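You operate a simulated robot arm through the tools that you are given. There is no shell and no other tool. Be economical: measure what you need, move in short steps, check, and stop when the job is done.

Carry out the task below with a simulated two-armed robot. There is one attempt and no reset: what you move stays moved.

## Task
Stack the pack that says "No 200" from the top of the blue bench on top of the pack labelled "No 20". Take the small iron block and leave it on top of the brown parcel. Turn the thin grey knob to 50. Fetch the blue block and set it on the top of the green-edged board. Put the green spool on the top of the grey bench away on the top of the white table. Put the black weight on the top of the grey bench away on the top of the wide table. Put the grey parcel on the top of the grey bench away on the bench top beside the hoop stand. Pull the dark hinged door open. The order is free. Set down upright: blue block, black weight.

Only the result counts: the job must be done as asked and must still hold three seconds after the hand-in. Knocking over, shifting, dropping, spilling or breaking anything else fails it.

## Robot
Two 7-joint arms with two-finger grippers on one trunk, on a base that drives. Base frame: it is fixed to the floor where the robot stands at the start and does not move with it; the origin is under the middle of the robot, x ahead of it, y to its left, z up; the surface under the hand at the start is at about z = 760. Lengths are in mm, angles in degrees, forces in N, time in s.
The left shoulder is at the start at [39, 170, 1123], the right one opposite. With the tool pointing down near the work surface each hand reaches from about 180 to 660 mm from the robot's upright axis, wherever it stands, measured 20 degrees to its own side. Places, roughly: bench top beside the hoop stand (17x32 cm) [-1300, -5620, 800]; black weight (10x6x10 cm) [-1400, -1300, 800]; blue block (8x5x6 cm) [-1400, -1000, 800]; brown parcel (8x15x5 cm) [1900, -3700, 800]; dark hinged door [5000, -4100, 400]; green pack, white pack, yellow pack [500, 0, 750]; green spool (5x5x3 cm) [-1300, -1100, 800]; grey parcel (15x7x6 cm) [-1400, -1800, 800]; small iron block (5x5x4 cm) [700, -300, 800]; thin grey knob [-1300, -600, 800]; top of the green-edged board (19x16 cm) [2240, -3940, 820]; top of the white table [7000, -4300, 800]; top of the wide table [4200, -11400, 800]. Payload 2.69 kg a hand.
Tool frame (each hand has its own): the origin (TCP) lies between the finger pads and is the grasp point; the fingertips stand 20 mm ahead of it; z points along the fingers, y is the line along which they close. Largest opening 100 mm; the body of the gripper starts 63 mm behind the TCP.
Orientation is told as [roll, pitch, yaw] about the base's x, y, z axes, in that order, counted from this pose: with the fingers straight down and closing along the base's y, the tool's x points along the base's -x, its y along +y and its z along -z.

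## Interface
- The arms move only by the tool apply_moves. It takes "left_plan", "right_plan" or both (then of equal length, played together; a hand with none holds still); each is a list that holds one entry, the list of rows, each a list of 6 numbers: the shift along the base's x, y, z in mm, then the turn, a rotation vector about the base's x, y, z in degrees. In form: [[[tx, ty, tz, ax, ay, az], ...]]. A call has 1 to 20 rows; each row shifts and turns the commanded pose from where the row before left it. "left_jaw" and "right_jaw" are, for a hand that has rows, the finger opening in mm, from 0 to 100, set as the call begins (left out, the last holds). Rows are played at 5 a second. More than 50 mm and 8.6 degrees between two rows, or a gripper value outside its range, and nothing of the call is played. A pose out of reach is approached as far as the arm can. The call stops where the force on the tool passes 40 N (or 10 N more than at its start, if that is more) or the arm is blocked; 0.2 s more then pass. The fingers move at their own pace (about 108 mm/s each) and stop on an object; they squeeze with about 24 N. The grip force told is the motor's: it shows also when the fingers shut on nothing. Time passes only in rows, and 0.2 s behind the last, so rows that do not move let the fingers close. It gives the time, the measured TCP pose, the force on the tool (base axes), the opening and the grip force at its end, in the units of the frame above (readings bear some noise), with the torque about the TCP (base axes, N m) and any sound that the robot's microphone picked up.
- Cameras (640 x 400 px; columns grow to the right, rows downward): "scene" is now at [179.7, -9.3, 1069.5]; the picture's right is [-0.09, -1.00, 0.00], its down [-0.10, 0.01, -0.99] and it looks along [0.99, -0.09, -0.10] (base axes); focal length 214 px, centre (320, 200). "left" rides on the left gripper at [70, 19, -99] in its tool frame; the picture's right is [-0.26, 0.97, 0.00], its down [-0.75, -0.20, -0.63] and it looks along [-0.61, -0.16, 0.78] (tool axes); focal length 230 px, centre (320, 200). "right" rides on the right gripper at [70, -19, -99] in its tool frame; the picture's right is [0.26, 0.97, 0.00], its down [-0.75, 0.20, -0.63] and it looks along [-0.61, 0.16, 0.78] (tool axes); focal length 230 px, centre (320, 200). There is no depth. A picture from a camera that has moved, and an enlarged one, comes with that camera's place and axes in the base frame and with its lens. The place of the scene camera against the robot may be out by one fixed shift of up to 12 mm in any direction.
- grab_frame(camera): a new picture of that camera. The clock stands still meanwhile.
- slide_trunk(by): slides the trunk up (or, below 0, down) by that many mm; the arms and the scene camera ride with it, the base frame stays. It gives what a move gives, with no picture.
- drive_base(legs): drives the robot by 1 to 6 legs, each [ahead, turn to the left] in mm and degrees, along the robot's own axes; the way and the turn of a leg run together, so that a leg with both is an arc; at most 1500 mm and 180 degrees a leg. The arms and the cameras ride along, it lands a little off, and it stops where it bumps. It gives what a move gives.
- head_to(pan, tilt): turns the head with the scene camera to pan (to the left, within 60 degrees either way) and tilt (down, from -29 to 69), counted from straight ahead of the robot. It gives what a move gives.
- zoom(camera, box): a new picture of the part [left, top, right, bottom] of that camera's present view, enlarged. The clock stands still meanwhile.
- hand_in(): hands the job in; it is judged then, once.

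Work in short steps. Places have to be worked out from the pictures, the camera data and where the tool is seen: move nearer, look again, correct. Check each grasp and each placing, and mend what went wrong. You have 207 turns and 194 pictures in all, those below and enlarged ones among them. Open the grippers and draw the arms clear of the work before you hand the job in, unless the task says otherwise.

The tools are called after "Request:" by a JSON object that holds its "method" and its "body". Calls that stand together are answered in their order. apply_moves: Moves the arms, as the interface text tells. Its arguments: {"type":"object","properties":{"left_plan":{"type":"array","items":{"type":"array","items":{"type":"array","items":{"type":"number"}}}},"left_jaw":{"type":"number"},"right_plan":{"type":"array","items":{"type":"array","items":{"type":"array","items":{"type":"number"}}}},"right_jaw":{"type":"number"}},"required":[]} The other tools are called the same way: slide_trunk (by) slides the trunk up or down; drive_base (legs) drives the base; head_to (pan, tilt) turns the head that bears the scene camera; grab_frame (camera) takes a picture; zoom (camera, box) takes an enlarged picture of a part of a camera's view; hand_in () hands the job in.

At the start:

```text
t: 0.0
left_position: [474.3, 185.9, 1048.9]
left_orientation: [0.0, 0.1, -0.2]
left_contact_force: [-0.6, 0.1, -0.3]
left_moment: [-0.02, 0.01, 0.03]
left_grip_width: 100.0
left_gripper_force: 0.1
right_position: [383.3, -197.6, 1076.3]
right_orientation: [-0.1, 0.1, -0.3]
right_contact_force: [-0.8, -0.4, 0.9]
right_moment: [-0.01, 0.02, 0.01]
right_grip_width: 100.1
right_gripper_force: 0.1
trunk travel left (down, up): [-350.0, 340.0]
robot x, y, heading: [-1.5, 3.7, 0.1]
head pan, tilt: [-5.3, 4.8]
```

scene: 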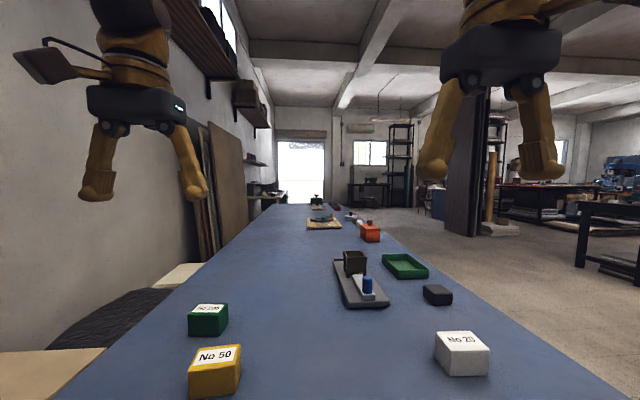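
right: 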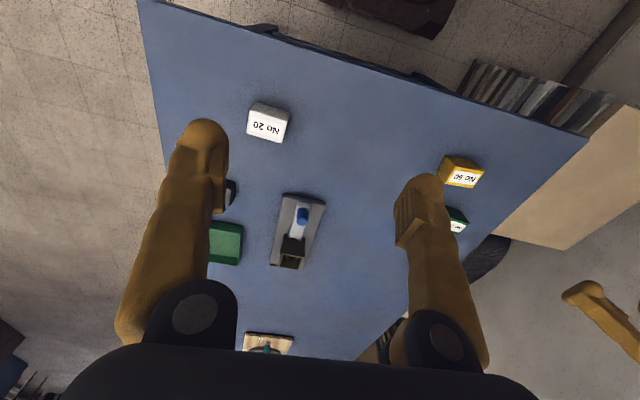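
left: 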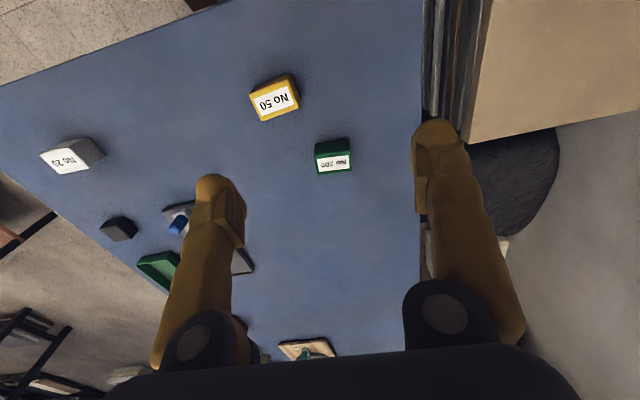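

I'll look down at the bench with the head to locate the packs and the iron block more closely.

Request:
{"method": "head_to", "body": {"pan": 0, "tilt": 40}}

Request:
{"method": "grab_frame", "body": {"camera": "scene"}}

Request:
{"method": "zoom", "body": {"camera": "left", "box": [220, 50, 380, 190]}}

```text
t: 1.0
left_position: [457.0, 185.5, 1055.6]
left_orientation: [-0.1, -1.0, -0.2]
left_contact_force: [-0.9, 0.9, -1.0]
left_moment: [-0.04, -0.03, 0.01]
left_grip_width: 100.0
left_gripper_force: 0.1
right_position: [363.4, -197.7, 1071.0]
right_orientation: [0.0, 1.0, -0.3]
right_contact_force: [-0.5, -0.1, -0.2]
right_moment: [0.01, 0.01, 0.0]
right_grip_width: 100.0
right_gripper_force: 0.0
trunk travel left (down, up): [-350.0, 340.0]
robot x, y, heading: [-2.0, 3.4, -0.2]
head pan, tilt: [0.0, 40.0]
```

```text
190 pictures are left
camera scene: at [172.0, -0.9, 1013.7], right [0.0, -1.0, 0.0], down [-0.65, 0.0, -0.76], along [0.76, 0.0, -0.65], focal length 214 px, centre (320, 200)
```

scene: 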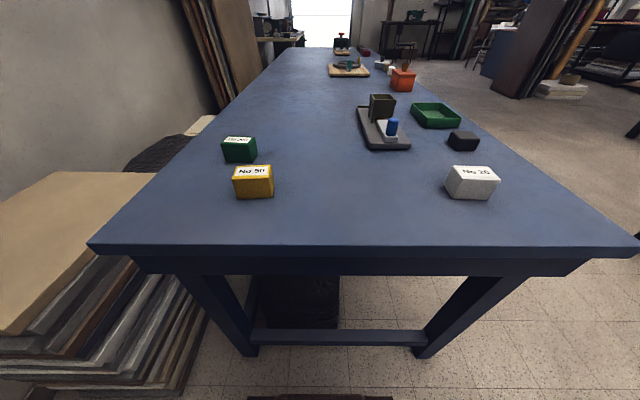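

```text
2.86 times, centred on (300, 120) of left
camera zoom: at [384.9, 203.4, 1154.3], right [0.26, 0.96, 0.0], down [0.74, -0.2, 0.64], along [0.62, -0.16, -0.77], focal length 657 px, centre (377, 429)
```

zoom: 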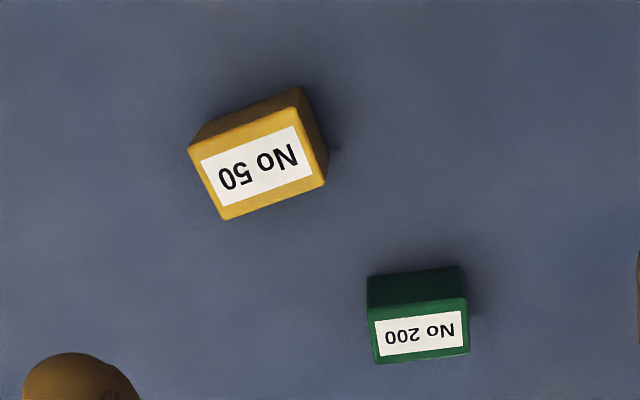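

The green No 200 pack sits near (600, 177) and the white No 20 near (477, -268). I turn the robot 30° left so the right hand reaches both, and zoom on the white pack first.

Request:
{"method": "zoom", "body": {"camera": "right", "box": [200, 60, 360, 180]}}

Request:
{"method": "zoom", "body": {"camera": "scene", "box": [200, 80, 520, 220]}}

Request:
{"method": "drive_base", "body": {"legs": [[0, 30]]}}

```text
3.33 times, centred on (280, 120) of right
camera zoom: at [296.4, -215.2, 1171.3], right [-0.25, 0.97, 0.0], down [0.76, 0.2, 0.62], along [0.59, 0.16, -0.79], focal length 767 px, centre (453, 467)
```

zoom: 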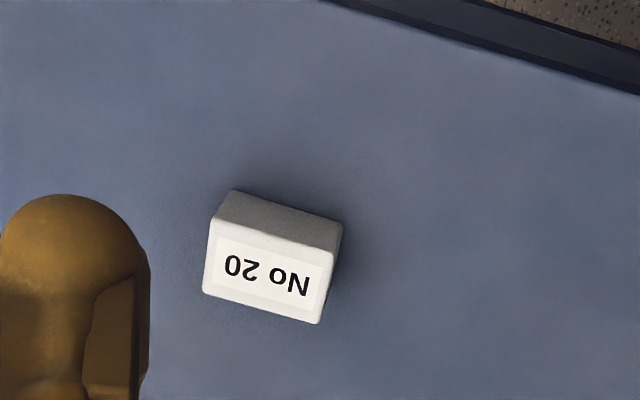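

```text
2.00 times, centred on (360, 150) of scene
camera zoom: at [172.0, -0.9, 1013.7], right [0.0, -1.0, 0.0], down [-0.65, 0.0, -0.76], along [0.76, 0.0, -0.65], focal length 429 px, centre (240, 300)
```

zoom: 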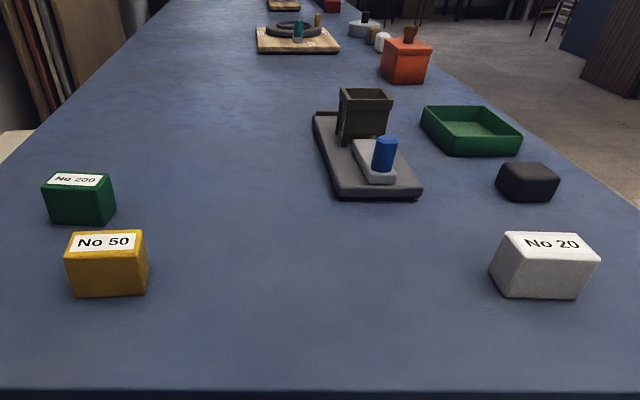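

```text
t: 2.9
left_position: [301.9, 390.5, 1057.6]
left_orientation: [-0.1, -0.8, 30.0]
left_contact_force: [0.7, -0.1, 0.2]
left_moment: [-0.02, 0.03, -0.02]
left_grip_width: 100.1
left_gripper_force: 0.1
right_position: [414.7, 12.5, 1075.3]
right_orientation: [0.0, 0.4, 30.0]
right_contact_force: [0.7, 0.8, 0.6]
right_moment: [0.02, 0.0, -0.04]
right_grip_width: 100.0
right_gripper_force: 0.1
trunk travel left (down, up): [-350.0, 340.0]
robot x, y, heading: [-0.3, -3.5, 30.0]
head pan, tilt: [0.0, 40.0]
```

Move the right hand above the green pack, turning it to yaw ≈ -7°, and look from there.

Request:
{"method": "apply_moves", "body": {"right_plan": [[[31, 27.5, -22.5, 0, 0, -6.2], [31, 27.5, -22.5, 0, 0, -6.2], [31, 27.5, -22.5, 0, 0, -6.2], [31, 27.5, -22.5, 0, 0, -6.2], [31, 27.5, -22.5, 0, 0, -6.2], [31, 27.5, -22.5, 0, 0, -6.2]]], "right_jaw": 100}}

Request:
{"method": "grab_frame", "body": {"camera": "right"}}

Request:
{"method": "grab_frame", "body": {"camera": "scene"}}

```text
t: 3.3
left_position: [268.6, 372.2, 1072.7]
left_orientation: [0.1, -3.0, 29.9]
left_contact_force: [-1.2, -0.1, -0.6]
left_moment: [-0.02, -0.04, -0.02]
left_grip_width: 100.2
left_gripper_force: 0.0
right_position: [395.8, 9.8, 1069.6]
right_orientation: [0.4, 0.1, 27.0]
right_contact_force: [-1.3, -0.1, -0.6]
right_moment: [-0.01, -0.07, -0.02]
right_grip_width: 100.0
right_gripper_force: 0.1
trunk travel left (down, up): [-350.0, 340.0]
robot x, y, heading: [-1.3, -2.3, 30.0]
head pan, tilt: [0.0, 40.0]
stopped in row 1 (right hand): the arm was blocked; the commanded pose is now the measured one
```

```text
186 pictures are left
camera right: at [342.2, -38.5, 1167.9], right [-0.67, 0.74, 0.01], down [0.58, 0.52, 0.63], along [0.47, 0.43, -0.78], focal length 230 px, centre (320, 200)
```

right: 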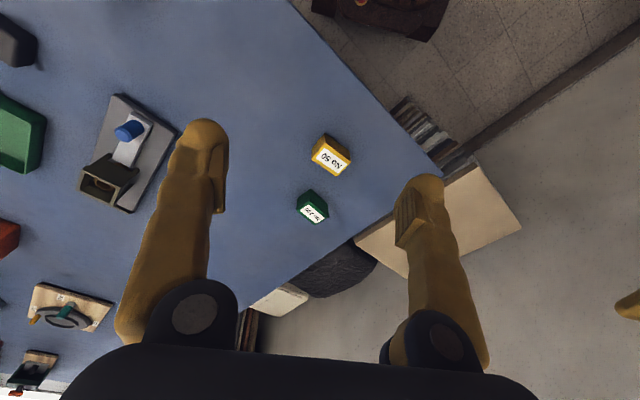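

```text
185 pictures are left
camera scene: at [148.1, 83.4, 1014.0], right [0.5, -0.86, 0.0], down [-0.57, -0.33, -0.76], along [0.65, 0.38, -0.65], focal length 214 px, centre (320, 200)
```

scene: 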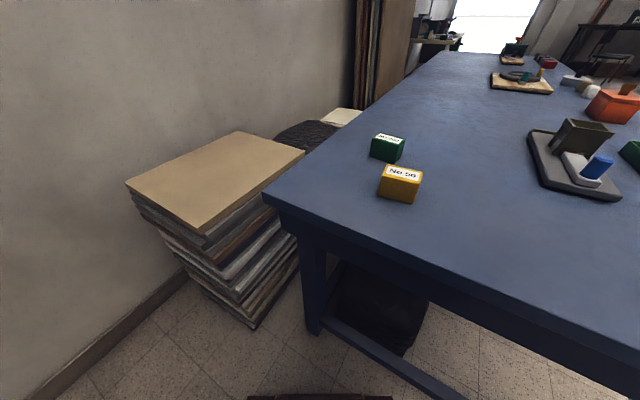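

The arm was reported blocked in free air, likely still settling after the drive. I retry with gentler rows.

Request:
{"method": "apply_moves", "body": {"right_plan": [[[0, 0, 0, 0, 0, 0], [10, 10, -10, 0, 0, -3], [20, 18, -15, 0, 0, -4], [25, 22, -15, 0, 0, -4]]]}}

```text
t: 4.3
left_position: [272.2, 375.2, 1071.0]
left_orientation: [0.0, -2.6, 29.9]
left_contact_force: [1.1, 0.2, 0.4]
left_moment: [0.0, 0.04, 0.02]
left_grip_width: 99.8
left_gripper_force: 0.0
right_position: [456.7, 64.0, 1036.0]
right_orientation: [0.4, -1.5, 16.1]
right_contact_force: [0.3, 0.7, 0.1]
right_moment: [0.0, -0.01, -0.02]
right_grip_width: 100.1
right_gripper_force: 0.1
trunk travel left (down, up): [-350.0, 340.0]
robot x, y, heading: [-2.5, -3.6, 30.2]
head pan, tilt: [0.0, 40.0]
```

It moves fine now; continue to above the green pack.

Request:
{"method": "apply_moves", "body": {"right_plan": [[[24, 19, -16, 0, 0, -3.8], [24, 19, -16, 0, 0, -3.8], [24, 19, -16, 0, 0, -3.8], [24, 19, -16, 0, 0, -3.8], [24, 19, -16, 0, 0, -3.8], [23, 18, -16, 0, 0, -3.8], [0, 0, 0, 0, 0, 0]]]}}

Request:
{"method": "grab_frame", "body": {"camera": "right"}}

Request:
{"method": "grab_frame", "body": {"camera": "scene"}}

```text
t: 6.0
left_position: [252.0, 363.1, 1078.3]
left_orientation: [0.1, -3.9, 29.9]
left_contact_force: [-1.1, -0.1, 0.7]
left_moment: [0.06, -0.1, 0.01]
left_grip_width: 100.2
left_gripper_force: 0.0
right_position: [582.5, 167.2, 950.0]
right_orientation: [1.1, -2.5, -6.9]
right_contact_force: [-0.4, -0.3, 0.2]
right_moment: [0.08, -0.08, -0.03]
right_grip_width: 100.0
right_gripper_force: 0.0
trunk travel left (down, up): [-350.0, 340.0]
robot x, y, heading: [-0.6, -2.1, 29.8]
head pan, tilt: [0.0, 40.0]
stopped in row 7 (right hand): the arm was blocked; the commanded pose is now the measured one
```

```text
184 pictures are left
camera right: at [507.3, 156.5, 1046.3], right [-0.14, 0.99, 0.01], down [0.74, 0.1, 0.67], along [0.66, 0.1, -0.75], focal length 230 px, centre (320, 200)
```

right: 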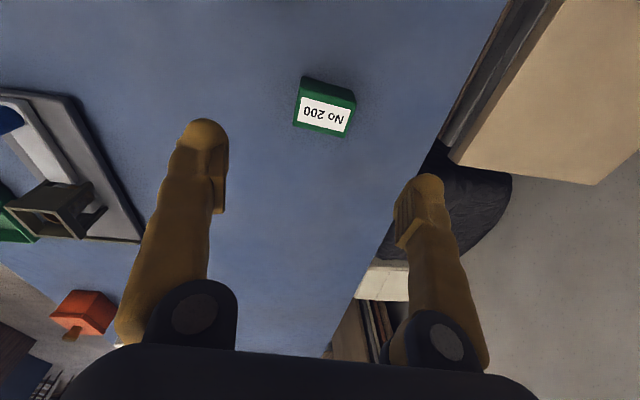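

```text
183 pictures are left
camera scene: at [147.0, 82.2, 1014.4], right [0.5, -0.86, 0.0], down [-0.56, -0.33, -0.76], along [0.66, 0.38, -0.65], focal length 214 px, centre (320, 200)
```

scene: 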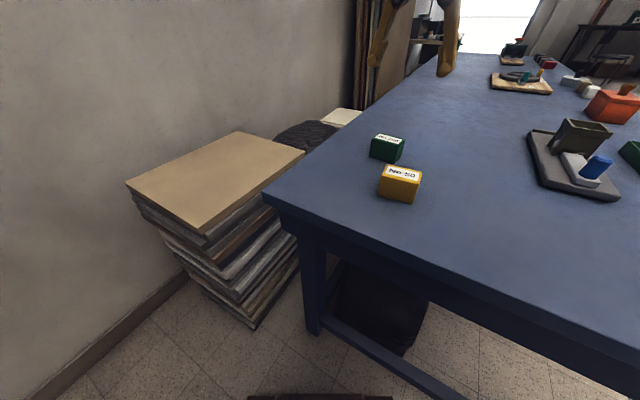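

The pack centre confirmed at (600, 177), top ≈ 798. I descend, correcting the lag and pitch, stopping short to check the position.

Request:
{"method": "apply_moves", "body": {"right_plan": [[[6, 4, -20, -0.3, 0.8, 0.5], [6, 3, -25, -0.3, 0.8, 0.5], [6, 3, -25, -0.3, 0.8, 0], [0, 0, -25, 0, 0, 0], [0, 0, -10, 0, 0, 0]]]}}

```text
t: 6.7
left_position: [236.9, 354.1, 1079.1]
left_orientation: [-0.1, -4.1, 29.8]
left_contact_force: [-1.6, 0.0, -0.5]
left_moment: [0.07, -0.12, -0.03]
left_grip_width: 100.2
left_gripper_force: 0.1
right_position: [588.0, 171.1, 908.4]
right_orientation: [0.6, -1.5, -5.9]
right_contact_force: [-1.0, 0.1, -0.9]
right_moment: [0.06, -0.11, 0.01]
right_grip_width: 99.9
right_gripper_force: 0.0
trunk travel left (down, up): [-350.0, 340.0]
robot x, y, heading: [-1.3, -3.1, 30.3]
head pan, tilt: [0.0, 40.0]
stopped in row 3 (right hand): the arm was blocked; the commanded pose is now the measured one
```

Left hand creeps back and the right reports blocks; I try smaller straight-down rows with the left arm commanded too, to learn the lag.

Request:
{"method": "apply_moves", "body": {"right_plan": [[[0, 0, -15, 0, 0, 0], [0, 0, -15, 0, 0, 0], [0, 0, -15, 0, 0, 0], [0, 0, 0, 0, 0, 0]]], "left_plan": [[[0, 0, 0, 0, 0, 0], [0, 0, 0, 0, 0, 0], [0, 0, 0, 0, 0, 0], [0, 0, 0, 0, 0, 0]]]}}

```text
t: 7.7
left_position: [242.3, 356.9, 1079.9]
left_orientation: [0.1, -4.0, 29.9]
left_contact_force: [0.5, -0.5, -0.4]
left_moment: [0.01, -0.01, 0.0]
left_grip_width: 100.0
left_gripper_force: 0.0
right_position: [590.0, 172.4, 860.2]
right_orientation: [0.5, -1.2, -5.9]
right_contact_force: [0.0, 0.4, 0.1]
right_moment: [-0.02, 0.0, 0.01]
right_grip_width: 99.7
right_gripper_force: 0.0
trunk travel left (down, up): [-350.0, 340.0]
robot x, y, heading: [-1.1, -1.6, 30.4]
head pan, tilt: [0.0, 40.0]
```

Good; finish the descent: +10, +5, -77.

Request:
{"method": "apply_moves", "body": {"right_plan": [[[4, 2, -10, 0, 0.5, 0], [4, 2, -15, 0, 0.5, 0], [2, 1, -15, 0, 0, 0], [0, 0, -15, 0, 0, 0], [0, 0, -15, 0, 0, 0], [0, 0, -7, 0, 0, 0], [0, 0, 0, 0, 0, 0]]]}}

Request:
{"method": "grab_frame", "body": {"camera": "right"}}

```text
t: 8.3
left_position: [221.4, 345.7, 1063.3]
left_orientation: [0.0, -1.2, 29.9]
left_contact_force: [-0.5, 0.9, 0.2]
left_moment: [0.01, -0.1, 0.02]
left_grip_width: 100.0
left_gripper_force: 0.0
right_position: [585.6, 170.2, 850.4]
right_orientation: [1.1, -1.1, -5.9]
right_contact_force: [-0.6, 0.1, 0.2]
right_moment: [0.02, -0.1, -0.03]
right_grip_width: 99.6
right_gripper_force: 0.1
trunk travel left (down, up): [-350.0, 340.0]
robot x, y, heading: [2.6, -0.7, 30.2]
head pan, tilt: [0.0, 40.0]
stopped in row 2 (right hand): the arm was blocked; the commanded pose is now the measured one
```

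```text
182 pictures are left
camera right: at [512.5, 158.4, 946.5], right [-0.16, 0.99, 0.01], down [0.75, 0.11, 0.65], along [0.64, 0.11, -0.76], focal length 230 px, centre (320, 200)
```

right: 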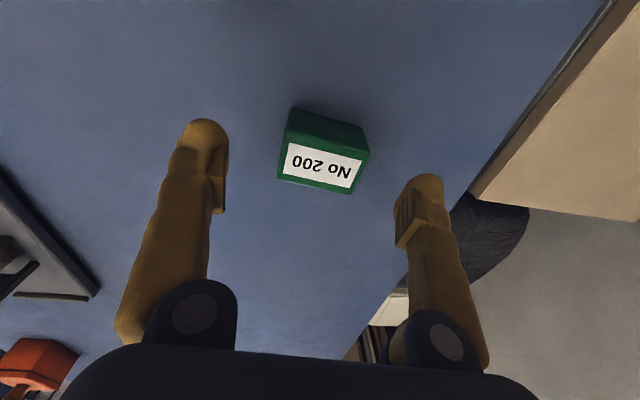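

Both hands get tugged back whenever a call blocks. I'll use both plans with a leading still row and slow rows.

Request:
{"method": "apply_moves", "body": {"right_plan": [[[0, 0, 0, 0, 0, 0], [2, 1, -6, 0, 0, 0], [4, 2, -10, 0, 0, 0], [4, 2, -10, 0, 0, 0], [4, 2, -10, 0, 0, 0], [0, 0, -10, 0, 0, 0], [0, 0, -5, 0, 0, 0], [0, 0, 0, 0, 0, 0]]], "left_plan": [[[0, 0, 0, 0, 0, 0], [0, 0, 0, 0, 0, 0], [0, 0, 0, 0, 0, 0], [0, 0, 0, 0, 0, 0], [0, 0, 0, 0, 0, 0], [0, 0, 0, 0, 0, 0], [0, 0, 0, 0, 0, 0], [0, 0, 0, 0, 0, 0]]]}}

```text
t: 9.4
left_position: [202.9, 335.7, 1049.3]
left_orientation: [0.1, 1.6, 29.8]
left_contact_force: [-0.3, -1.3, 0.2]
left_moment: [0.03, -0.03, 0.0]
left_grip_width: 100.0
left_gripper_force: 0.0
right_position: [586.1, 169.5, 832.0]
right_orientation: [1.4, -1.9, -5.9]
right_contact_force: [-1.4, -0.8, 0.2]
right_moment: [0.04, -0.05, -0.01]
right_grip_width: 99.9
right_gripper_force: 0.1
trunk travel left (down, up): [-350.0, 340.0]
robot x, y, heading: [3.8, -0.2, 30.2]
head pan, tilt: [0.0, 40.0]
stopped in row 5 (right hand): the arm was blocked; the commanded pose is now the measured one
```

The right arm seems to hit its practical reach limit here. I raise the hand a bit and drive 50 mm closer along the heading.

Request:
{"method": "apply_moves", "body": {"right_plan": [[[0, 0, 10, 0, 0, 0], [0, 0, 15, 0, 0, 0], [0, 0, 15, 0, 0, 0], [0, 0, 0, 0, 0, 0]]]}}

Request:
{"method": "drive_base", "body": {"legs": [[50, 0]]}}

```text
t: 10.4
left_position: [206.4, 336.6, 1048.5]
left_orientation: [0.0, 1.5, 29.9]
left_contact_force: [-0.1, -0.1, 0.0]
left_moment: [0.01, 0.01, -0.03]
left_grip_width: 100.1
left_gripper_force: 0.0
right_position: [586.1, 170.9, 871.6]
right_orientation: [1.3, -1.8, -6.0]
right_contact_force: [-0.4, -0.7, -0.3]
right_moment: [-0.03, -0.02, 0.01]
right_grip_width: 99.9
right_gripper_force: 0.2
trunk travel left (down, up): [-350.0, 340.0]
robot x, y, heading: [-0.3, -0.8, 30.0]
head pan, tilt: [0.0, 40.0]
```

```text
t: 11.3
left_position: [252.8, 363.5, 1049.6]
left_orientation: [0.2, 1.6, 29.9]
left_contact_force: [0.6, -0.2, 0.0]
left_moment: [-0.02, 0.03, 0.02]
left_grip_width: 100.4
left_gripper_force: 0.0
right_position: [631.3, 195.7, 869.6]
right_orientation: [1.2, -1.5, -6.0]
right_contact_force: [0.8, 0.1, 0.1]
right_moment: [-0.03, 0.05, 0.0]
right_grip_width: 99.9
right_gripper_force: 0.0
trunk travel left (down, up): [-350.0, 340.0]
robot x, y, heading: [44.3, 24.1, 29.8]
head pan, tilt: [0.0, 40.0]
```

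Drive went cleanly. Now to (600, 177) at z ≈ 830.

Request:
{"method": "apply_moves", "body": {"right_plan": [[[0, 0, 0, 0, 0, 0], [-8, -5, -8, -0.3, 0.4, 0], [-8, -5, -8, -0.3, 0.4, 0], [-8, -5, -8, -0.3, 0.4, 0], [-7, -4, -8, -0.3, 0.4, 0], [0, 0, -8, 0, 0, 0], [0, 0, 0, 0, 0, 0]]]}}

Request:
{"method": "grab_frame", "body": {"camera": "right"}}

```text
t: 12.9
left_position: [231.3, 350.2, 1035.9]
left_orientation: [0.1, 4.2, 29.9]
left_contact_force: [-0.2, -0.3, 0.1]
left_moment: [0.01, 0.0, -0.04]
left_grip_width: 100.1
left_gripper_force: 0.1
right_position: [588.2, 169.2, 839.7]
right_orientation: [0.4, -1.1, -6.0]
right_contact_force: [-0.4, 0.5, -0.9]
right_moment: [0.0, 0.02, -0.03]
right_grip_width: 100.1
right_gripper_force: 0.1
trunk travel left (down, up): [-350.0, 340.0]
robot x, y, heading: [43.6, 25.0, 30.3]
head pan, tilt: [0.0, 40.0]
```

```text
181 pictures are left
camera right: at [514.1, 156.2, 938.2], right [-0.16, 0.99, 0.0], down [0.75, 0.12, 0.65], along [0.64, 0.1, -0.76], focal length 230 px, centre (320, 200)
```

right: 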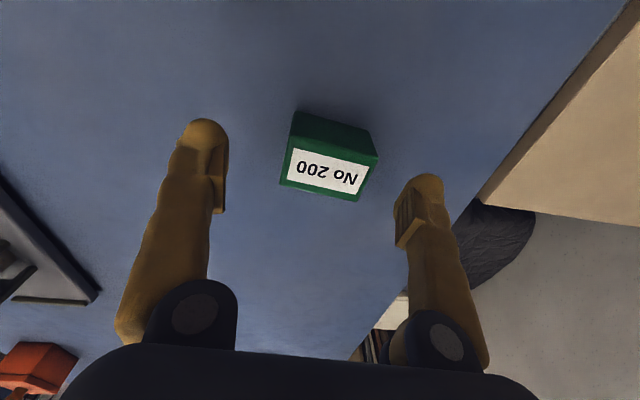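

Not blocked now. Correct +12,+8 and descend to z≈782.

Request:
{"method": "apply_moves", "body": {"right_plan": [[[4, 3, -6, 0, 0.3, 0], [4, 3, -8, 0, 0.3, 0], [4, 2, -8, 0, 0.3, 0], [0, 0, -8, 0, 0, 0], [0, 0, -8, 0, 0, 0]]]}}

Request:
{"method": "grab_frame", "body": {"camera": "right"}}

```text
t: 14.1
left_position: [231.7, 350.2, 1035.6]
left_orientation: [0.1, 4.2, 29.8]
left_contact_force: [-0.2, -0.2, -0.3]
left_moment: [-0.02, 0.0, 0.0]
left_grip_width: 100.0
left_gripper_force: 0.1
right_position: [599.9, 176.7, 802.6]
right_orientation: [0.3, -0.2, -5.9]
right_contact_force: [1.5, -0.2, -0.1]
right_moment: [0.0, 0.0, -0.03]
right_grip_width: 99.9
right_gripper_force: 0.0
trunk travel left (down, up): [-350.0, 340.0]
robot x, y, heading: [43.3, 24.1, 30.2]
head pan, tilt: [0.0, 40.0]
```

```text
180 pictures are left
camera right: at [528.6, 164.4, 901.2], right [-0.16, 0.99, 0.0], down [0.76, 0.12, 0.63], along [0.62, 0.1, -0.77], focal length 230 px, centre (320, 200)
```

right: 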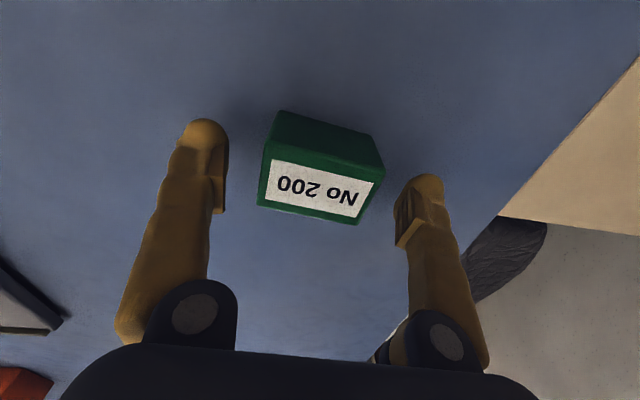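

Aligned. Descend the last 20 mm.

Request:
{"method": "apply_moves", "body": {"right_plan": [[[1, 0, -7, 0, 0, -0.5], [1, 0, -8, 0, 0, -0.5], [0, 0, -5, 0, 0, 0], [0, 0, 0, 0, 0, 0]]]}}

Request:
{"method": "apply_moves", "body": {"right_plan": [[[0, 0, 0, 0, 0, 0], [0, 0, 0, 0, 0, 0], [0, 0, 0, 0, 0, 0], [0, 0, 0, 0, 0, 0]]], "right_jaw": 0}}

Request:
{"method": "grab_frame", "body": {"camera": "right"}}

```text
t: 15.1
left_position: [232.2, 350.3, 1035.9]
left_orientation: [0.0, 4.1, 29.9]
left_contact_force: [-0.3, -1.0, 0.1]
left_moment: [-0.01, 0.01, -0.01]
left_grip_width: 99.8
left_gripper_force: 0.1
right_position: [601.1, 176.7, 782.1]
right_orientation: [0.3, -0.2, -7.0]
right_contact_force: [-0.1, 0.2, 0.0]
right_moment: [0.01, -0.01, 0.01]
right_grip_width: 100.2
right_gripper_force: 0.1
trunk travel left (down, up): [-350.0, 340.0]
robot x, y, heading: [47.8, 23.2, 30.2]
head pan, tilt: [0.0, 40.0]
```

```text
t: 16.1
left_position: [231.8, 351.1, 1035.5]
left_orientation: [0.0, 4.2, 29.8]
left_contact_force: [0.1, -0.3, -0.1]
left_moment: [-0.01, -0.02, 0.01]
left_grip_width: 100.2
left_gripper_force: 0.0
right_position: [601.6, 178.8, 782.8]
right_orientation: [0.3, -0.2, -6.9]
right_contact_force: [-0.4, 0.7, 1.0]
right_moment: [-0.02, 0.03, 0.01]
right_grip_width: 62.0
right_gripper_force: 24.1
trunk travel left (down, up): [-350.0, 340.0]
robot x, y, heading: [42.8, 22.3, 30.2]
head pan, tilt: [0.0, 40.0]
```

```text
179 pictures are left
camera right: at [529.6, 166.9, 881.3], right [-0.14, 0.99, 0.0], down [0.77, 0.1, 0.63], along [0.63, 0.09, -0.77], focal length 230 px, centre (320, 200)
```

right: 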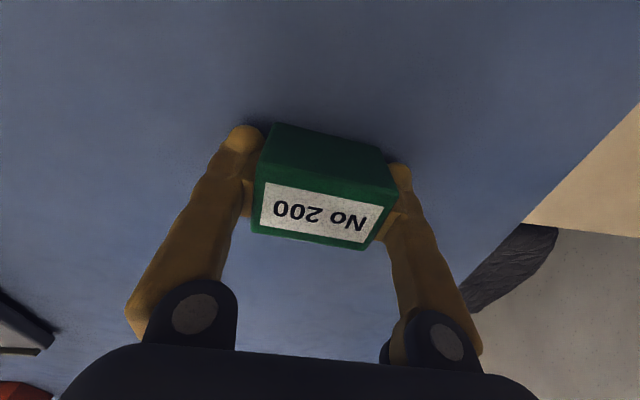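

Gripped (62 mm). Lift, then back the base off and turn to heading 0, so the white pack lies comfortably before the right arm.

Request:
{"method": "apply_moves", "body": {"right_plan": [[[0, 0, 10, 0, 0, 0], [0, 0, 15, 0, 0, 0], [0, 0, 20, 0, 0, 0], [0, 0, 25, 0, 0, 0], [0, 0, 25, 0, 0, 0], [0, 0, 20, 0, 0, 0], [0, 0, 10, 0, 0, 0]]]}}

Request:
{"method": "drive_base", "body": {"legs": [[-50, 0], [0, -30]]}}

```text
t: 17.7
left_position: [231.1, 351.2, 1035.8]
left_orientation: [0.1, 4.2, 29.9]
left_contact_force: [-0.1, 0.4, -0.5]
left_moment: [0.02, 0.0, -0.01]
left_grip_width: 100.0
left_gripper_force: 0.0
right_position: [602.1, 177.0, 908.8]
right_orientation: [0.2, -0.2, -6.9]
right_contact_force: [0.6, 0.5, 0.2]
right_moment: [0.03, 0.01, 0.0]
right_grip_width: 62.2
right_gripper_force: 24.2
trunk travel left (down, up): [-350.0, 340.0]
robot x, y, heading: [42.7, 22.6, 30.2]
head pan, tilt: [0.0, 40.0]
```

```text
t: 19.1
left_position: [164.4, 298.4, 1026.1]
left_orientation: [-0.2, 6.6, 27.3]
left_contact_force: [-0.9, -0.1, 1.2]
left_moment: [0.04, -0.1, 0.0]
left_grip_width: 100.1
left_gripper_force: 0.1
right_position: [538.0, 112.8, 929.1]
right_orientation: [1.7, -1.8, -9.8]
right_contact_force: [-1.3, 0.3, -0.3]
right_moment: [0.03, -0.09, 0.01]
right_grip_width: 61.9
right_gripper_force: 24.1
trunk travel left (down, up): [-350.0, 340.0]
robot x, y, heading: [-2.3, -1.5, 27.7]
head pan, tilt: [0.0, 40.0]
stopped in leg 2: the robot was blocked; the commanded pose is now the measured one
```

The turn stopped at 27.7° with no visible cause. I look around with the scene camera and retry the turn.

Request:
{"method": "drive_base", "body": {"legs": [[0, -27.7]]}}

Request:
{"method": "grab_frame", "body": {"camera": "scene"}}

```text
t: 19.9
left_position: [138.8, 273.6, 1019.6]
left_orientation: [-0.2, 9.2, 24.9]
left_contact_force: [-1.1, -0.6, -0.6]
left_moment: [0.02, -0.13, 0.0]
left_grip_width: 100.0
left_gripper_force: 0.1
right_position: [514.8, 80.4, 945.6]
right_orientation: [2.9, -3.1, -12.0]
right_contact_force: [-2.1, 0.0, 0.4]
right_moment: [0.07, -0.09, -0.01]
right_grip_width: 62.1
right_gripper_force: 24.0
trunk travel left (down, up): [-350.0, 340.0]
robot x, y, heading: [1.4, -2.8, 25.6]
head pan, tilt: [0.0, 40.0]
stopped in leg 1: the robot was blocked; the commanded pose is now the measured one
```

```text
178 pictures are left
camera scene: at [152.2, 71.5, 1014.3], right [0.43, -0.9, 0.0], down [-0.59, -0.28, -0.76], along [0.68, 0.33, -0.65], focal length 214 px, centre (320, 200)
```

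scene: 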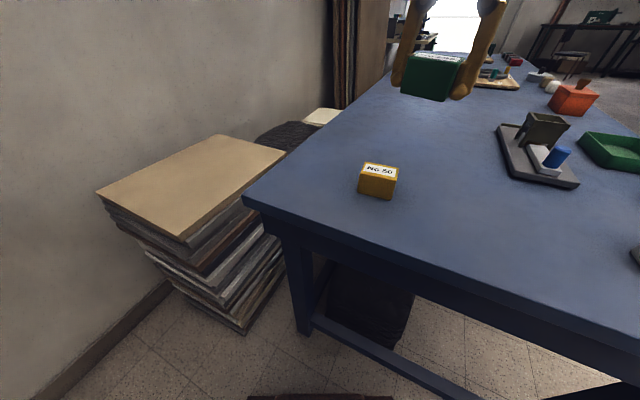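

Everything went exactly while the base stood 50 mm ahead; near the start spot things stick. I drive ahead 50 mm and then turn.

Request:
{"method": "drive_base", "body": {"legs": [[45, 0]]}}

Request:
{"method": "head_to", "body": {"pan": -60, "tilt": 10}}

Request:
{"method": "grab_frame", "body": {"camera": "scene"}}

```text
t: 20.9
left_position: [190.4, 296.8, 1019.9]
left_orientation: [-0.1, 9.3, 24.9]
left_contact_force: [0.9, 0.2, -1.0]
left_moment: [-0.06, 0.1, 0.02]
left_grip_width: 99.9
left_gripper_force: 0.1
right_position: [564.9, 102.5, 938.3]
right_orientation: [2.7, -2.6, -12.0]
right_contact_force: [1.2, 0.4, -1.7]
right_moment: [-0.04, 0.04, 0.0]
right_grip_width: 62.0
right_gripper_force: 23.5
trunk travel left (down, up): [-350.0, 340.0]
robot x, y, heading: [40.8, 16.9, 25.7]
head pan, tilt: [0.0, 40.0]
```

```text
t: 22.1
left_position: [167.5, 286.0, 1012.2]
left_orientation: [-0.1, 11.4, 24.8]
left_contact_force: [0.8, -1.0, 0.0]
left_moment: [0.02, 0.01, -0.04]
left_grip_width: 99.8
left_gripper_force: 0.1
right_position: [548.7, 95.2, 948.4]
right_orientation: [3.3, -3.5, -12.0]
right_contact_force: [0.3, -0.3, -0.3]
right_moment: [0.01, 0.03, 0.03]
right_grip_width: 61.9
right_gripper_force: 23.9
trunk travel left (down, up): [-350.0, 340.0]
robot x, y, heading: [42.6, 18.6, 25.9]
head pan, tilt: [-60.0, 10.0]
```

```text
177 pictures are left
camera scene: at [198.2, 3.3, 1061.8], right [-0.56, -0.83, 0.02], down [-0.16, 0.09, -0.98], along [0.81, -0.56, -0.18], focal length 214 px, centre (320, 200)
```

scene: 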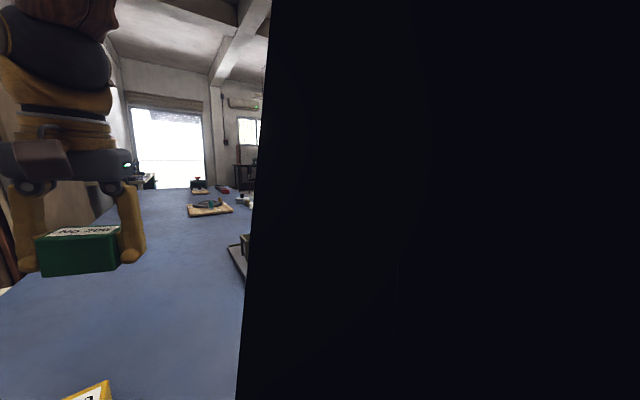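

A large dark thing fills the right side. I pan the other way and look for comparison.

Request:
{"method": "head_to", "body": {"pan": 60, "tilt": 10}}

Request:
{"method": "grab_frame", "body": {"camera": "scene"}}

Request:
{"method": "head_to", "body": {"pan": -60, "tilt": 60}}

Request:
{"method": "grab_frame", "body": {"camera": "scene"}}

Request:
{"method": "grab_frame", "body": {"camera": "left"}}

```text
t: 24.1
left_position: [167.7, 286.1, 1012.0]
left_orientation: [-0.1, 11.3, 24.8]
left_contact_force: [0.0, 0.3, -0.7]
left_moment: [0.0, 0.0, 0.01]
left_grip_width: 99.8
left_gripper_force: 0.1
right_position: [547.6, 94.3, 947.5]
right_orientation: [3.3, -3.5, -12.0]
right_contact_force: [-1.1, -0.2, -0.8]
right_moment: [-0.01, -0.01, -0.01]
right_grip_width: 62.2
right_gripper_force: 23.5
trunk travel left (down, up): [-350.0, 340.0]
robot x, y, heading: [39.4, 18.3, 25.9]
head pan, tilt: [60.0, 10.0]
```

```text
176 pictures are left
camera scene: at [128.2, 148.2, 1061.9], right [1.0, -0.08, -0.01], down [-0.03, -0.18, -0.98], along [0.07, 0.98, -0.18], focal length 214 px, centre (320, 200)
```

scene: 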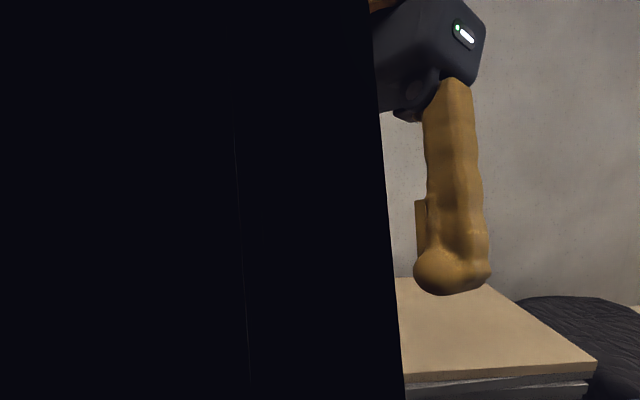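

```text
t: 26.1
left_position: [166.9, 285.7, 1012.5]
left_orientation: [0.0, 11.3, 24.6]
left_contact_force: [-0.1, -0.1, -1.0]
left_moment: [0.01, -0.03, -0.01]
left_grip_width: 99.8
left_gripper_force: 0.0
right_position: [549.6, 94.0, 948.3]
right_orientation: [3.3, -3.5, -12.0]
right_contact_force: [-0.4, -0.2, -0.5]
right_moment: [-0.04, 0.01, -0.01]
right_grip_width: 62.1
right_gripper_force: 24.5
trunk travel left (down, up): [-350.0, 340.0]
robot x, y, heading: [42.5, 22.7, 25.9]
head pan, tilt: [-60.0, 60.0]
```

```text
175 pictures are left
camera scene: at [175.0, 17.4, 987.7], right [-0.56, -0.83, 0.01], down [-0.72, 0.48, -0.49], along [0.4, -0.29, -0.87], focal length 214 px, centre (320, 200)
```

scene: 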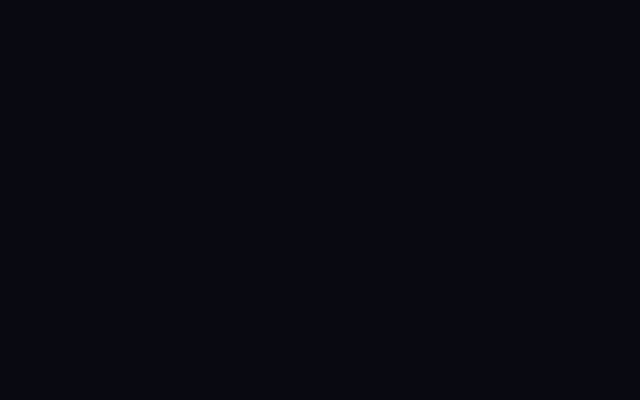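

```text
174 pictures are left
camera left: at [114.8, 281.9, 1123.0], right [-0.18, 0.98, -0.05], down [0.86, 0.18, 0.47], along [0.47, 0.04, -0.88], focal length 230 px, centre (320, 200)
```

left: 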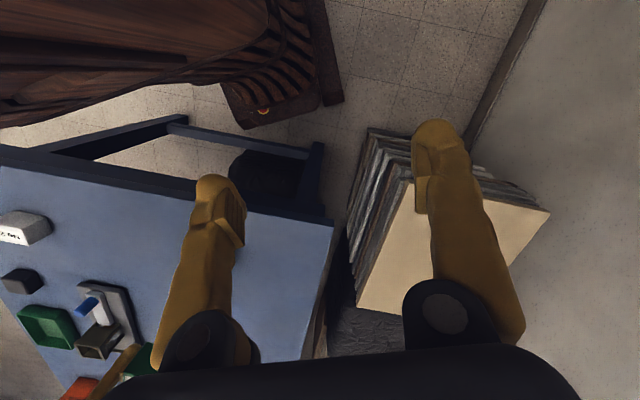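

The dark area is just the robot's own torso. Reset the head and turn to heading 0 from this spot.

Request:
{"method": "head_to", "body": {"pan": 0, "tilt": 40}}

Request:
{"method": "drive_base", "body": {"legs": [[0, -25.8]]}}

Request:
{"method": "grab_frame", "body": {"camera": "scene"}}

```text
t: 27.4
left_position: [167.4, 287.6, 1011.6]
left_orientation: [-0.1, 11.4, 24.8]
left_contact_force: [0.0, 0.8, 1.2]
left_moment: [0.02, -0.01, 0.0]
left_grip_width: 100.1
left_gripper_force: 0.1
right_position: [548.7, 94.8, 948.5]
right_orientation: [3.3, -3.5, -12.1]
right_contact_force: [-0.5, -0.2, -0.7]
right_moment: [0.02, -0.02, -0.01]
right_grip_width: 62.0
right_gripper_force: 24.4
trunk travel left (down, up): [-350.0, 340.0]
robot x, y, heading: [42.3, 17.3, 25.7]
head pan, tilt: [0.0, 40.0]
```

```text
t: 28.3
left_position: [160.3, 266.3, 1015.9]
left_orientation: [-1.4, 10.9, 23.0]
left_contact_force: [0.2, 0.2, 0.5]
left_moment: [0.05, -0.05, 0.03]
left_grip_width: 100.2
left_gripper_force: 0.1
right_position: [520.4, 56.9, 966.3]
right_orientation: [4.5, -5.1, -14.9]
right_contact_force: [-1.6, 0.3, 0.1]
right_moment: [0.01, -0.07, -0.02]
right_grip_width: 61.8
right_gripper_force: 23.5
trunk travel left (down, up): [-350.0, 340.0]
robot x, y, heading: [39.9, 19.2, 23.1]
head pan, tilt: [0.0, 40.0]
stopped in leg 1: the robot was blocked; the commanded pose is now the measured one
```

```text
173 pictures are left
camera scene: at [197.3, 84.3, 1014.1], right [0.39, -0.92, 0.0], down [-0.6, -0.26, -0.76], along [0.7, 0.3, -0.65], focal length 214 px, centre (320, 200)
```

scene: 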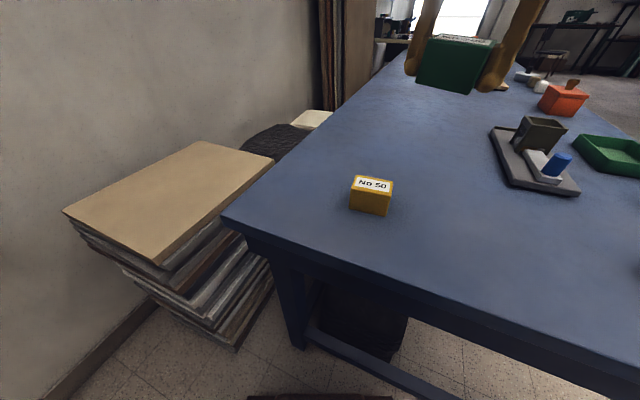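

I try moving the arm itself instead: toward a point above the white pack, levelling the hand.

Request:
{"method": "apply_moves", "body": {"right_plan": [[[0, 0, 0, 0, 0, 0], [-2, -10, 0, -0.3, 0.3, 0.6], [-4, -20, -3, -0.4, 0.4, 0.8], [-4, -25, -5, -0.4, 0.4, 0.8], [-4, -25, -5, -0.4, 0.4, 0.8], [-4, -25, -5, -0.4, 0.5, 0.8], [-4, -25, -5, -0.4, 0.5, 0.8], [-4, -25, -5, -0.4, 0.5, 0.8]]]}}

```text
t: 30.1
left_position: [164.6, 266.5, 1014.7]
left_orientation: [-1.0, 11.1, 23.0]
left_contact_force: [0.5, -0.4, -0.7]
left_moment: [0.0, -0.02, -0.04]
left_grip_width: 99.9
left_gripper_force: 0.1
right_position: [495.9, -96.5, 935.9]
right_orientation: [1.3, -2.4, -9.2]
right_contact_force: [0.3, -0.6, 0.0]
right_moment: [0.02, 0.0, -0.02]
right_grip_width: 62.1
right_gripper_force: 24.6
trunk travel left (down, up): [-350.0, 340.0]
robot x, y, heading: [41.2, 22.1, 23.2]
head pan, tilt: [0.0, 40.0]
```

Works exactly. Continue to above the white pack.

Request:
{"method": "apply_moves", "body": {"right_plan": [[[-3, -21, -4.5, -0.2, 0.4, 0.6], [-3, -21, -4.5, -0.2, 0.4, 0.6], [-3, -21, -4.5, -0.2, 0.4, 0.6], [-3, -21, -4.5, -0.2, 0.4, 0.6], [-3, -21, -4.5, -0.2, 0.4, 0.6], [-3, -21, -4.5, -0.2, 0.4, 0.6], [-3, -21, -4.5, 0, 0, 0.5], [-3, -21, -4.5, 0, 0, 0], [0, 0, 0, 0, 0, 0]]]}}

Request:
{"method": "grab_frame", "body": {"camera": "right"}}

Request:
{"method": "head_to", "body": {"pan": -40, "tilt": 30}}

Request:
{"method": "grab_frame", "body": {"camera": "scene"}}

```text
t: 32.1
left_position: [164.5, 268.2, 1014.9]
left_orientation: [-1.1, 11.2, 23.0]
left_contact_force: [0.0, -0.9, -0.5]
left_moment: [0.0, -0.02, 0.03]
left_grip_width: 100.1
left_gripper_force: 0.1
right_position: [472.0, -262.2, 900.2]
right_orientation: [-0.3, -0.3, -5.1]
right_contact_force: [-0.4, 0.5, -1.1]
right_moment: [0.01, -0.02, 0.0]
right_grip_width: 62.2
right_gripper_force: 24.1
trunk travel left (down, up): [-350.0, 340.0]
robot x, y, heading: [43.4, 18.8, 23.0]
head pan, tilt: [0.0, 40.0]
```

```text
172 pictures are left
camera right: at [401.6, -274.3, 998.9], right [-0.17, 0.99, -0.01], down [0.76, 0.14, 0.63], along [0.62, 0.1, -0.77], focal length 230 px, centre (320, 200)
```

right: 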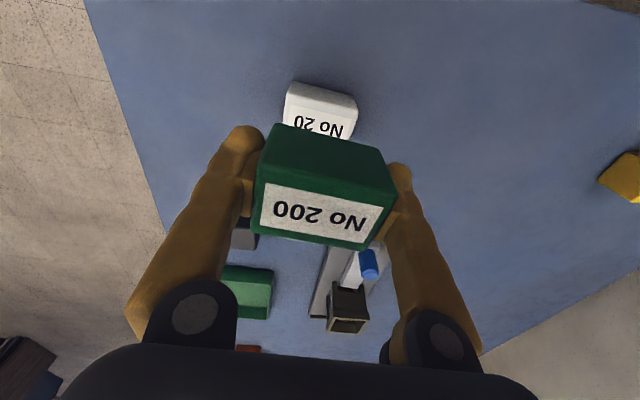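

```text
t: 33.2
left_position: [164.1, 268.9, 1013.8]
left_orientation: [-1.2, 11.2, 22.8]
left_contact_force: [0.2, 0.3, 0.0]
left_moment: [-0.02, 0.02, 0.02]
left_grip_width: 99.7
left_gripper_force: 0.2
right_position: [473.5, -263.2, 901.1]
right_orientation: [-0.3, -0.3, -5.1]
right_contact_force: [0.6, -0.4, -0.4]
right_moment: [-0.02, -0.04, -0.02]
right_grip_width: 62.1
right_gripper_force: 24.1
trunk travel left (down, up): [-350.0, 340.0]
robot x, y, heading: [43.3, 19.9, 23.1]
head pan, tilt: [-40.0, 30.0]
```

```text
171 pictures are left
camera scene: at [208.6, 25.5, 1029.1], right [-0.29, -0.96, 0.01], down [-0.49, 0.14, -0.86], along [0.82, -0.25, -0.51], focal length 214 px, centre (320, 200)
```

scene: 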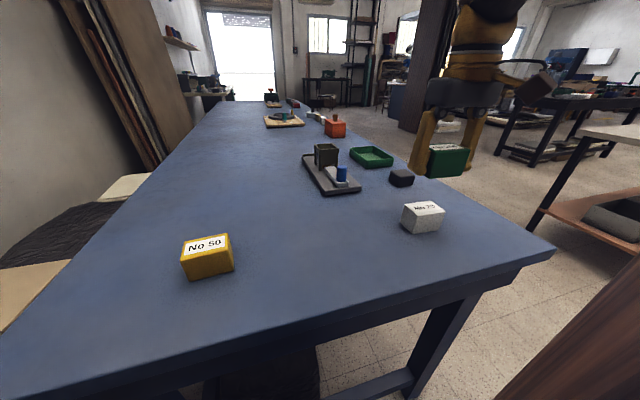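

Zoom in on the white pack under the held one to fix its centre.

Request:
{"method": "zoom", "body": {"camera": "right", "box": [240, 60, 400, 160]}}

Request:
{"method": "zoom", "body": {"camera": "scene", "box": [360, 130, 520, 250]}}

```text
4.00 times, centred on (320, 110) of right
camera zoom: at [401.5, -274.2, 998.9], right [-0.17, 0.99, -0.01], down [0.76, 0.14, 0.63], along [0.62, 0.1, -0.77], focal length 920 px, centre (320, 560)
```

zoom: 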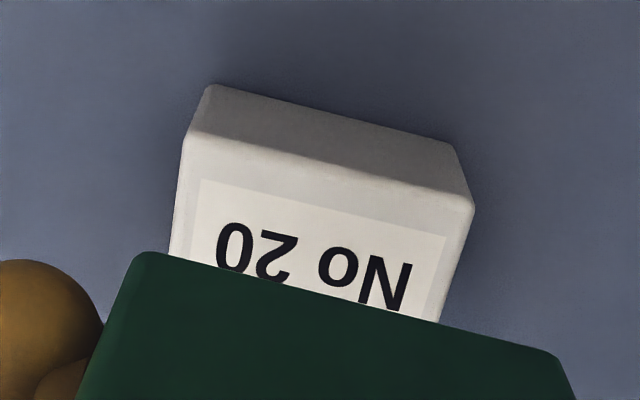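

```text
3.33 times, centred on (440, 190) of scene
camera zoom: at [208.6, 25.5, 1029.1], right [-0.29, -0.96, 0.01], down [-0.49, 0.14, -0.86], along [0.82, -0.25, -0.51], focal length 715 px, centre (-80, 233)
```

zoom: 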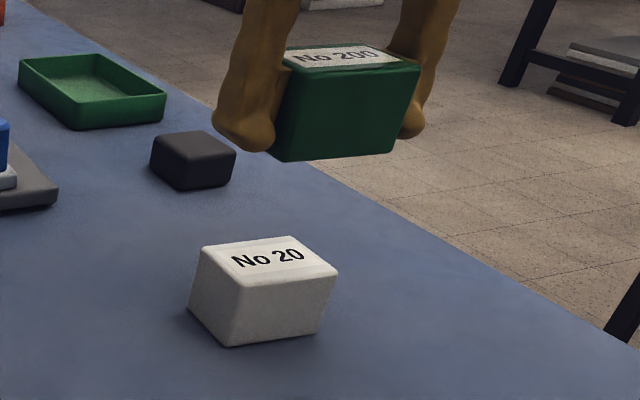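

White pack centre ≈ (478, -264), top ≈ 798, yaw ≈ -7°. Lower the green pack over it to just above contact.

Request:
{"method": "apply_moves", "body": {"right_plan": [[[1, 0, -8, 0, 0, -0.5], [1, 0, -15, 0, 0, -0.5], [1, -1, -15, 0, 0, -0.5], [0, 0, -15, 0, 0, 0], [0, 0, -12, 0, 0, 0], [0, 0, -6, 0, 0, 0], [0, 0, 0, 0, 0, 0]]]}}

Request:
{"method": "zoom", "body": {"camera": "scene", "box": [360, 130, 520, 250]}}

```text
t: 34.8
left_position: [164.3, 267.7, 1015.1]
left_orientation: [-1.3, 11.1, 22.8]
left_contact_force: [0.3, 0.3, -0.1]
left_moment: [-0.01, 0.01, 0.0]
left_grip_width: 100.0
left_gripper_force: 0.0
right_position: [476.6, -263.0, 828.6]
right_orientation: [-0.2, -0.5, -6.6]
right_contact_force: [-0.2, -1.0, 6.4]
right_moment: [0.19, 0.01, -0.03]
right_grip_width: 61.9
right_gripper_force: 24.4
trunk travel left (down, up): [-350.0, 340.0]
robot x, y, heading: [43.9, 19.5, 23.2]
head pan, tilt: [-40.0, 30.0]
```

```text
3.33 times, centred on (440, 190) of scene
camera zoom: at [208.3, 25.6, 1029.3], right [-0.29, -0.96, 0.01], down [-0.49, 0.14, -0.86], along [0.82, -0.26, -0.51], focal length 715 px, centre (-80, 233)
```

zoom: 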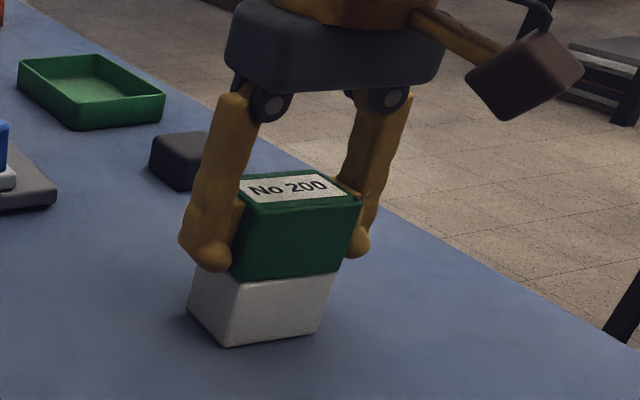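

Contact made (6 N), alignment good. Open and rise.

Request:
{"method": "apply_moves", "body": {"right_plan": [[[0, 0, 0, 0, 0, 0], [0, 0, 0, 0, 0, 0], [0, 0, 10, 0, 0, 0], [0, 0, 15, 0, 0, 0], [0, 0, 20, 0, 0, 0], [0, 0, 20, 0, 0, 0], [0, 0, 20, 0, 0, 0], [0, 0, 10, 0, 0, 0]]], "right_jaw": 100}}

Request:
{"method": "grab_frame", "body": {"camera": "scene"}}

```text
t: 36.6
left_position: [162.7, 267.7, 1014.6]
left_orientation: [-1.3, 11.1, 22.8]
left_contact_force: [-0.2, 0.1, 0.6]
left_moment: [0.0, -0.02, -0.01]
left_grip_width: 100.1
left_gripper_force: 0.0
right_position: [475.4, -265.6, 923.7]
right_orientation: [-0.2, -0.3, -6.5]
right_contact_force: [-0.6, 0.1, 0.1]
right_moment: [0.03, -0.02, 0.01]
right_grip_width: 100.0
right_gripper_force: 0.1
trunk travel left (down, up): [-350.0, 340.0]
robot x, y, heading: [42.1, 16.0, 23.0]
head pan, tilt: [-40.0, 30.0]
```

```text
167 pictures are left
camera scene: at [208.6, 25.5, 1029.2], right [-0.29, -0.96, 0.01], down [-0.49, 0.14, -0.86], along [0.82, -0.25, -0.51], focal length 214 px, centre (320, 200)
```

scene: 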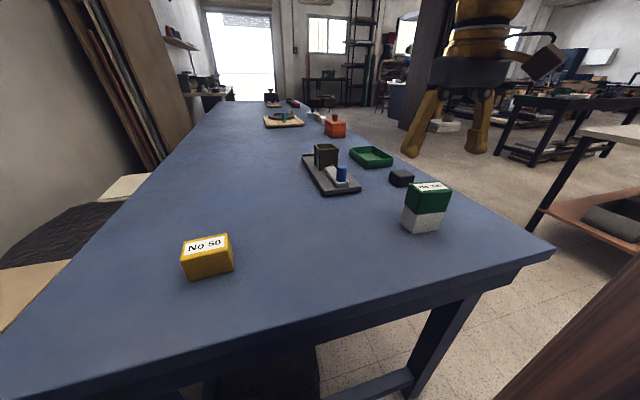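

Stack stands well. Before going for the iron block I need to know what is around the robot (turning right got blocked), so I turn the right hand's camera toward the right side.

Request:
{"method": "apply_moves", "body": {"right_plan": [[[0, 0, 20, 0, 0, -5], [-5, 0, 20, 0, 0, -8], [-10, 0, 20, 0, 0, -8], [-15, 0, 15, 0, 0, -8], [-15, 0, 15, 0, 0, -8], [-15, 0, 0, 0, 0, -8], [-15, 0, 0, 0, 0, -8], [-15, 0, 0, 0, 0, -8], [-10, 0, 0, 0, 0, -8], [0, 0, 0, 0, 0, -8], [0, 0, 0, 0, 0, -5]]]}}

Request:
{"method": "grab_frame", "body": {"camera": "right"}}

Request:
{"method": "grab_frame", "body": {"camera": "scene"}}

```text
t: 39.0
left_position: [163.6, 267.2, 1015.4]
left_orientation: [-1.3, 11.1, 22.9]
left_contact_force: [0.6, 0.1, -0.3]
left_moment: [0.0, -0.01, 0.01]
left_grip_width: 99.9
left_gripper_force: 0.1
right_position: [376.6, -262.7, 1012.9]
right_orientation: [-0.3, -0.3, -88.6]
right_contact_force: [-0.7, 0.3, 1.0]
right_moment: [0.02, -0.03, 0.01]
right_grip_width: 100.2
right_gripper_force: 0.0
trunk travel left (down, up): [-350.0, 340.0]
robot x, y, heading: [40.9, 21.0, 22.9]
head pan, tilt: [-40.0, 30.0]
```

```text
166 pictures are left
camera right: at [358.6, -193.2, 1111.9], right [0.96, 0.28, -0.01], down [0.22, -0.74, 0.63], along [0.17, -0.61, -0.77], focal length 230 px, centre (320, 200)
```

right: 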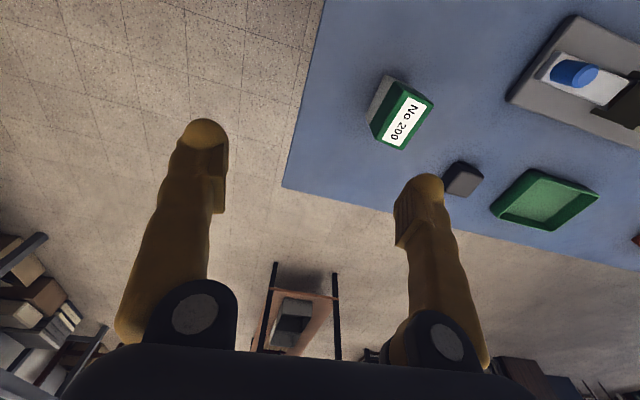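

```text
165 pictures are left
camera scene: at [208.5, 25.5, 1029.2], right [-0.29, -0.96, 0.01], down [-0.49, 0.14, -0.86], along [0.82, -0.26, -0.51], focal length 214 px, centre (320, 200)
```

scene: 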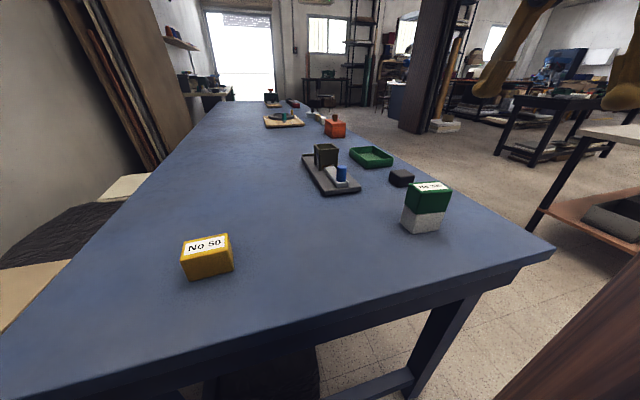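

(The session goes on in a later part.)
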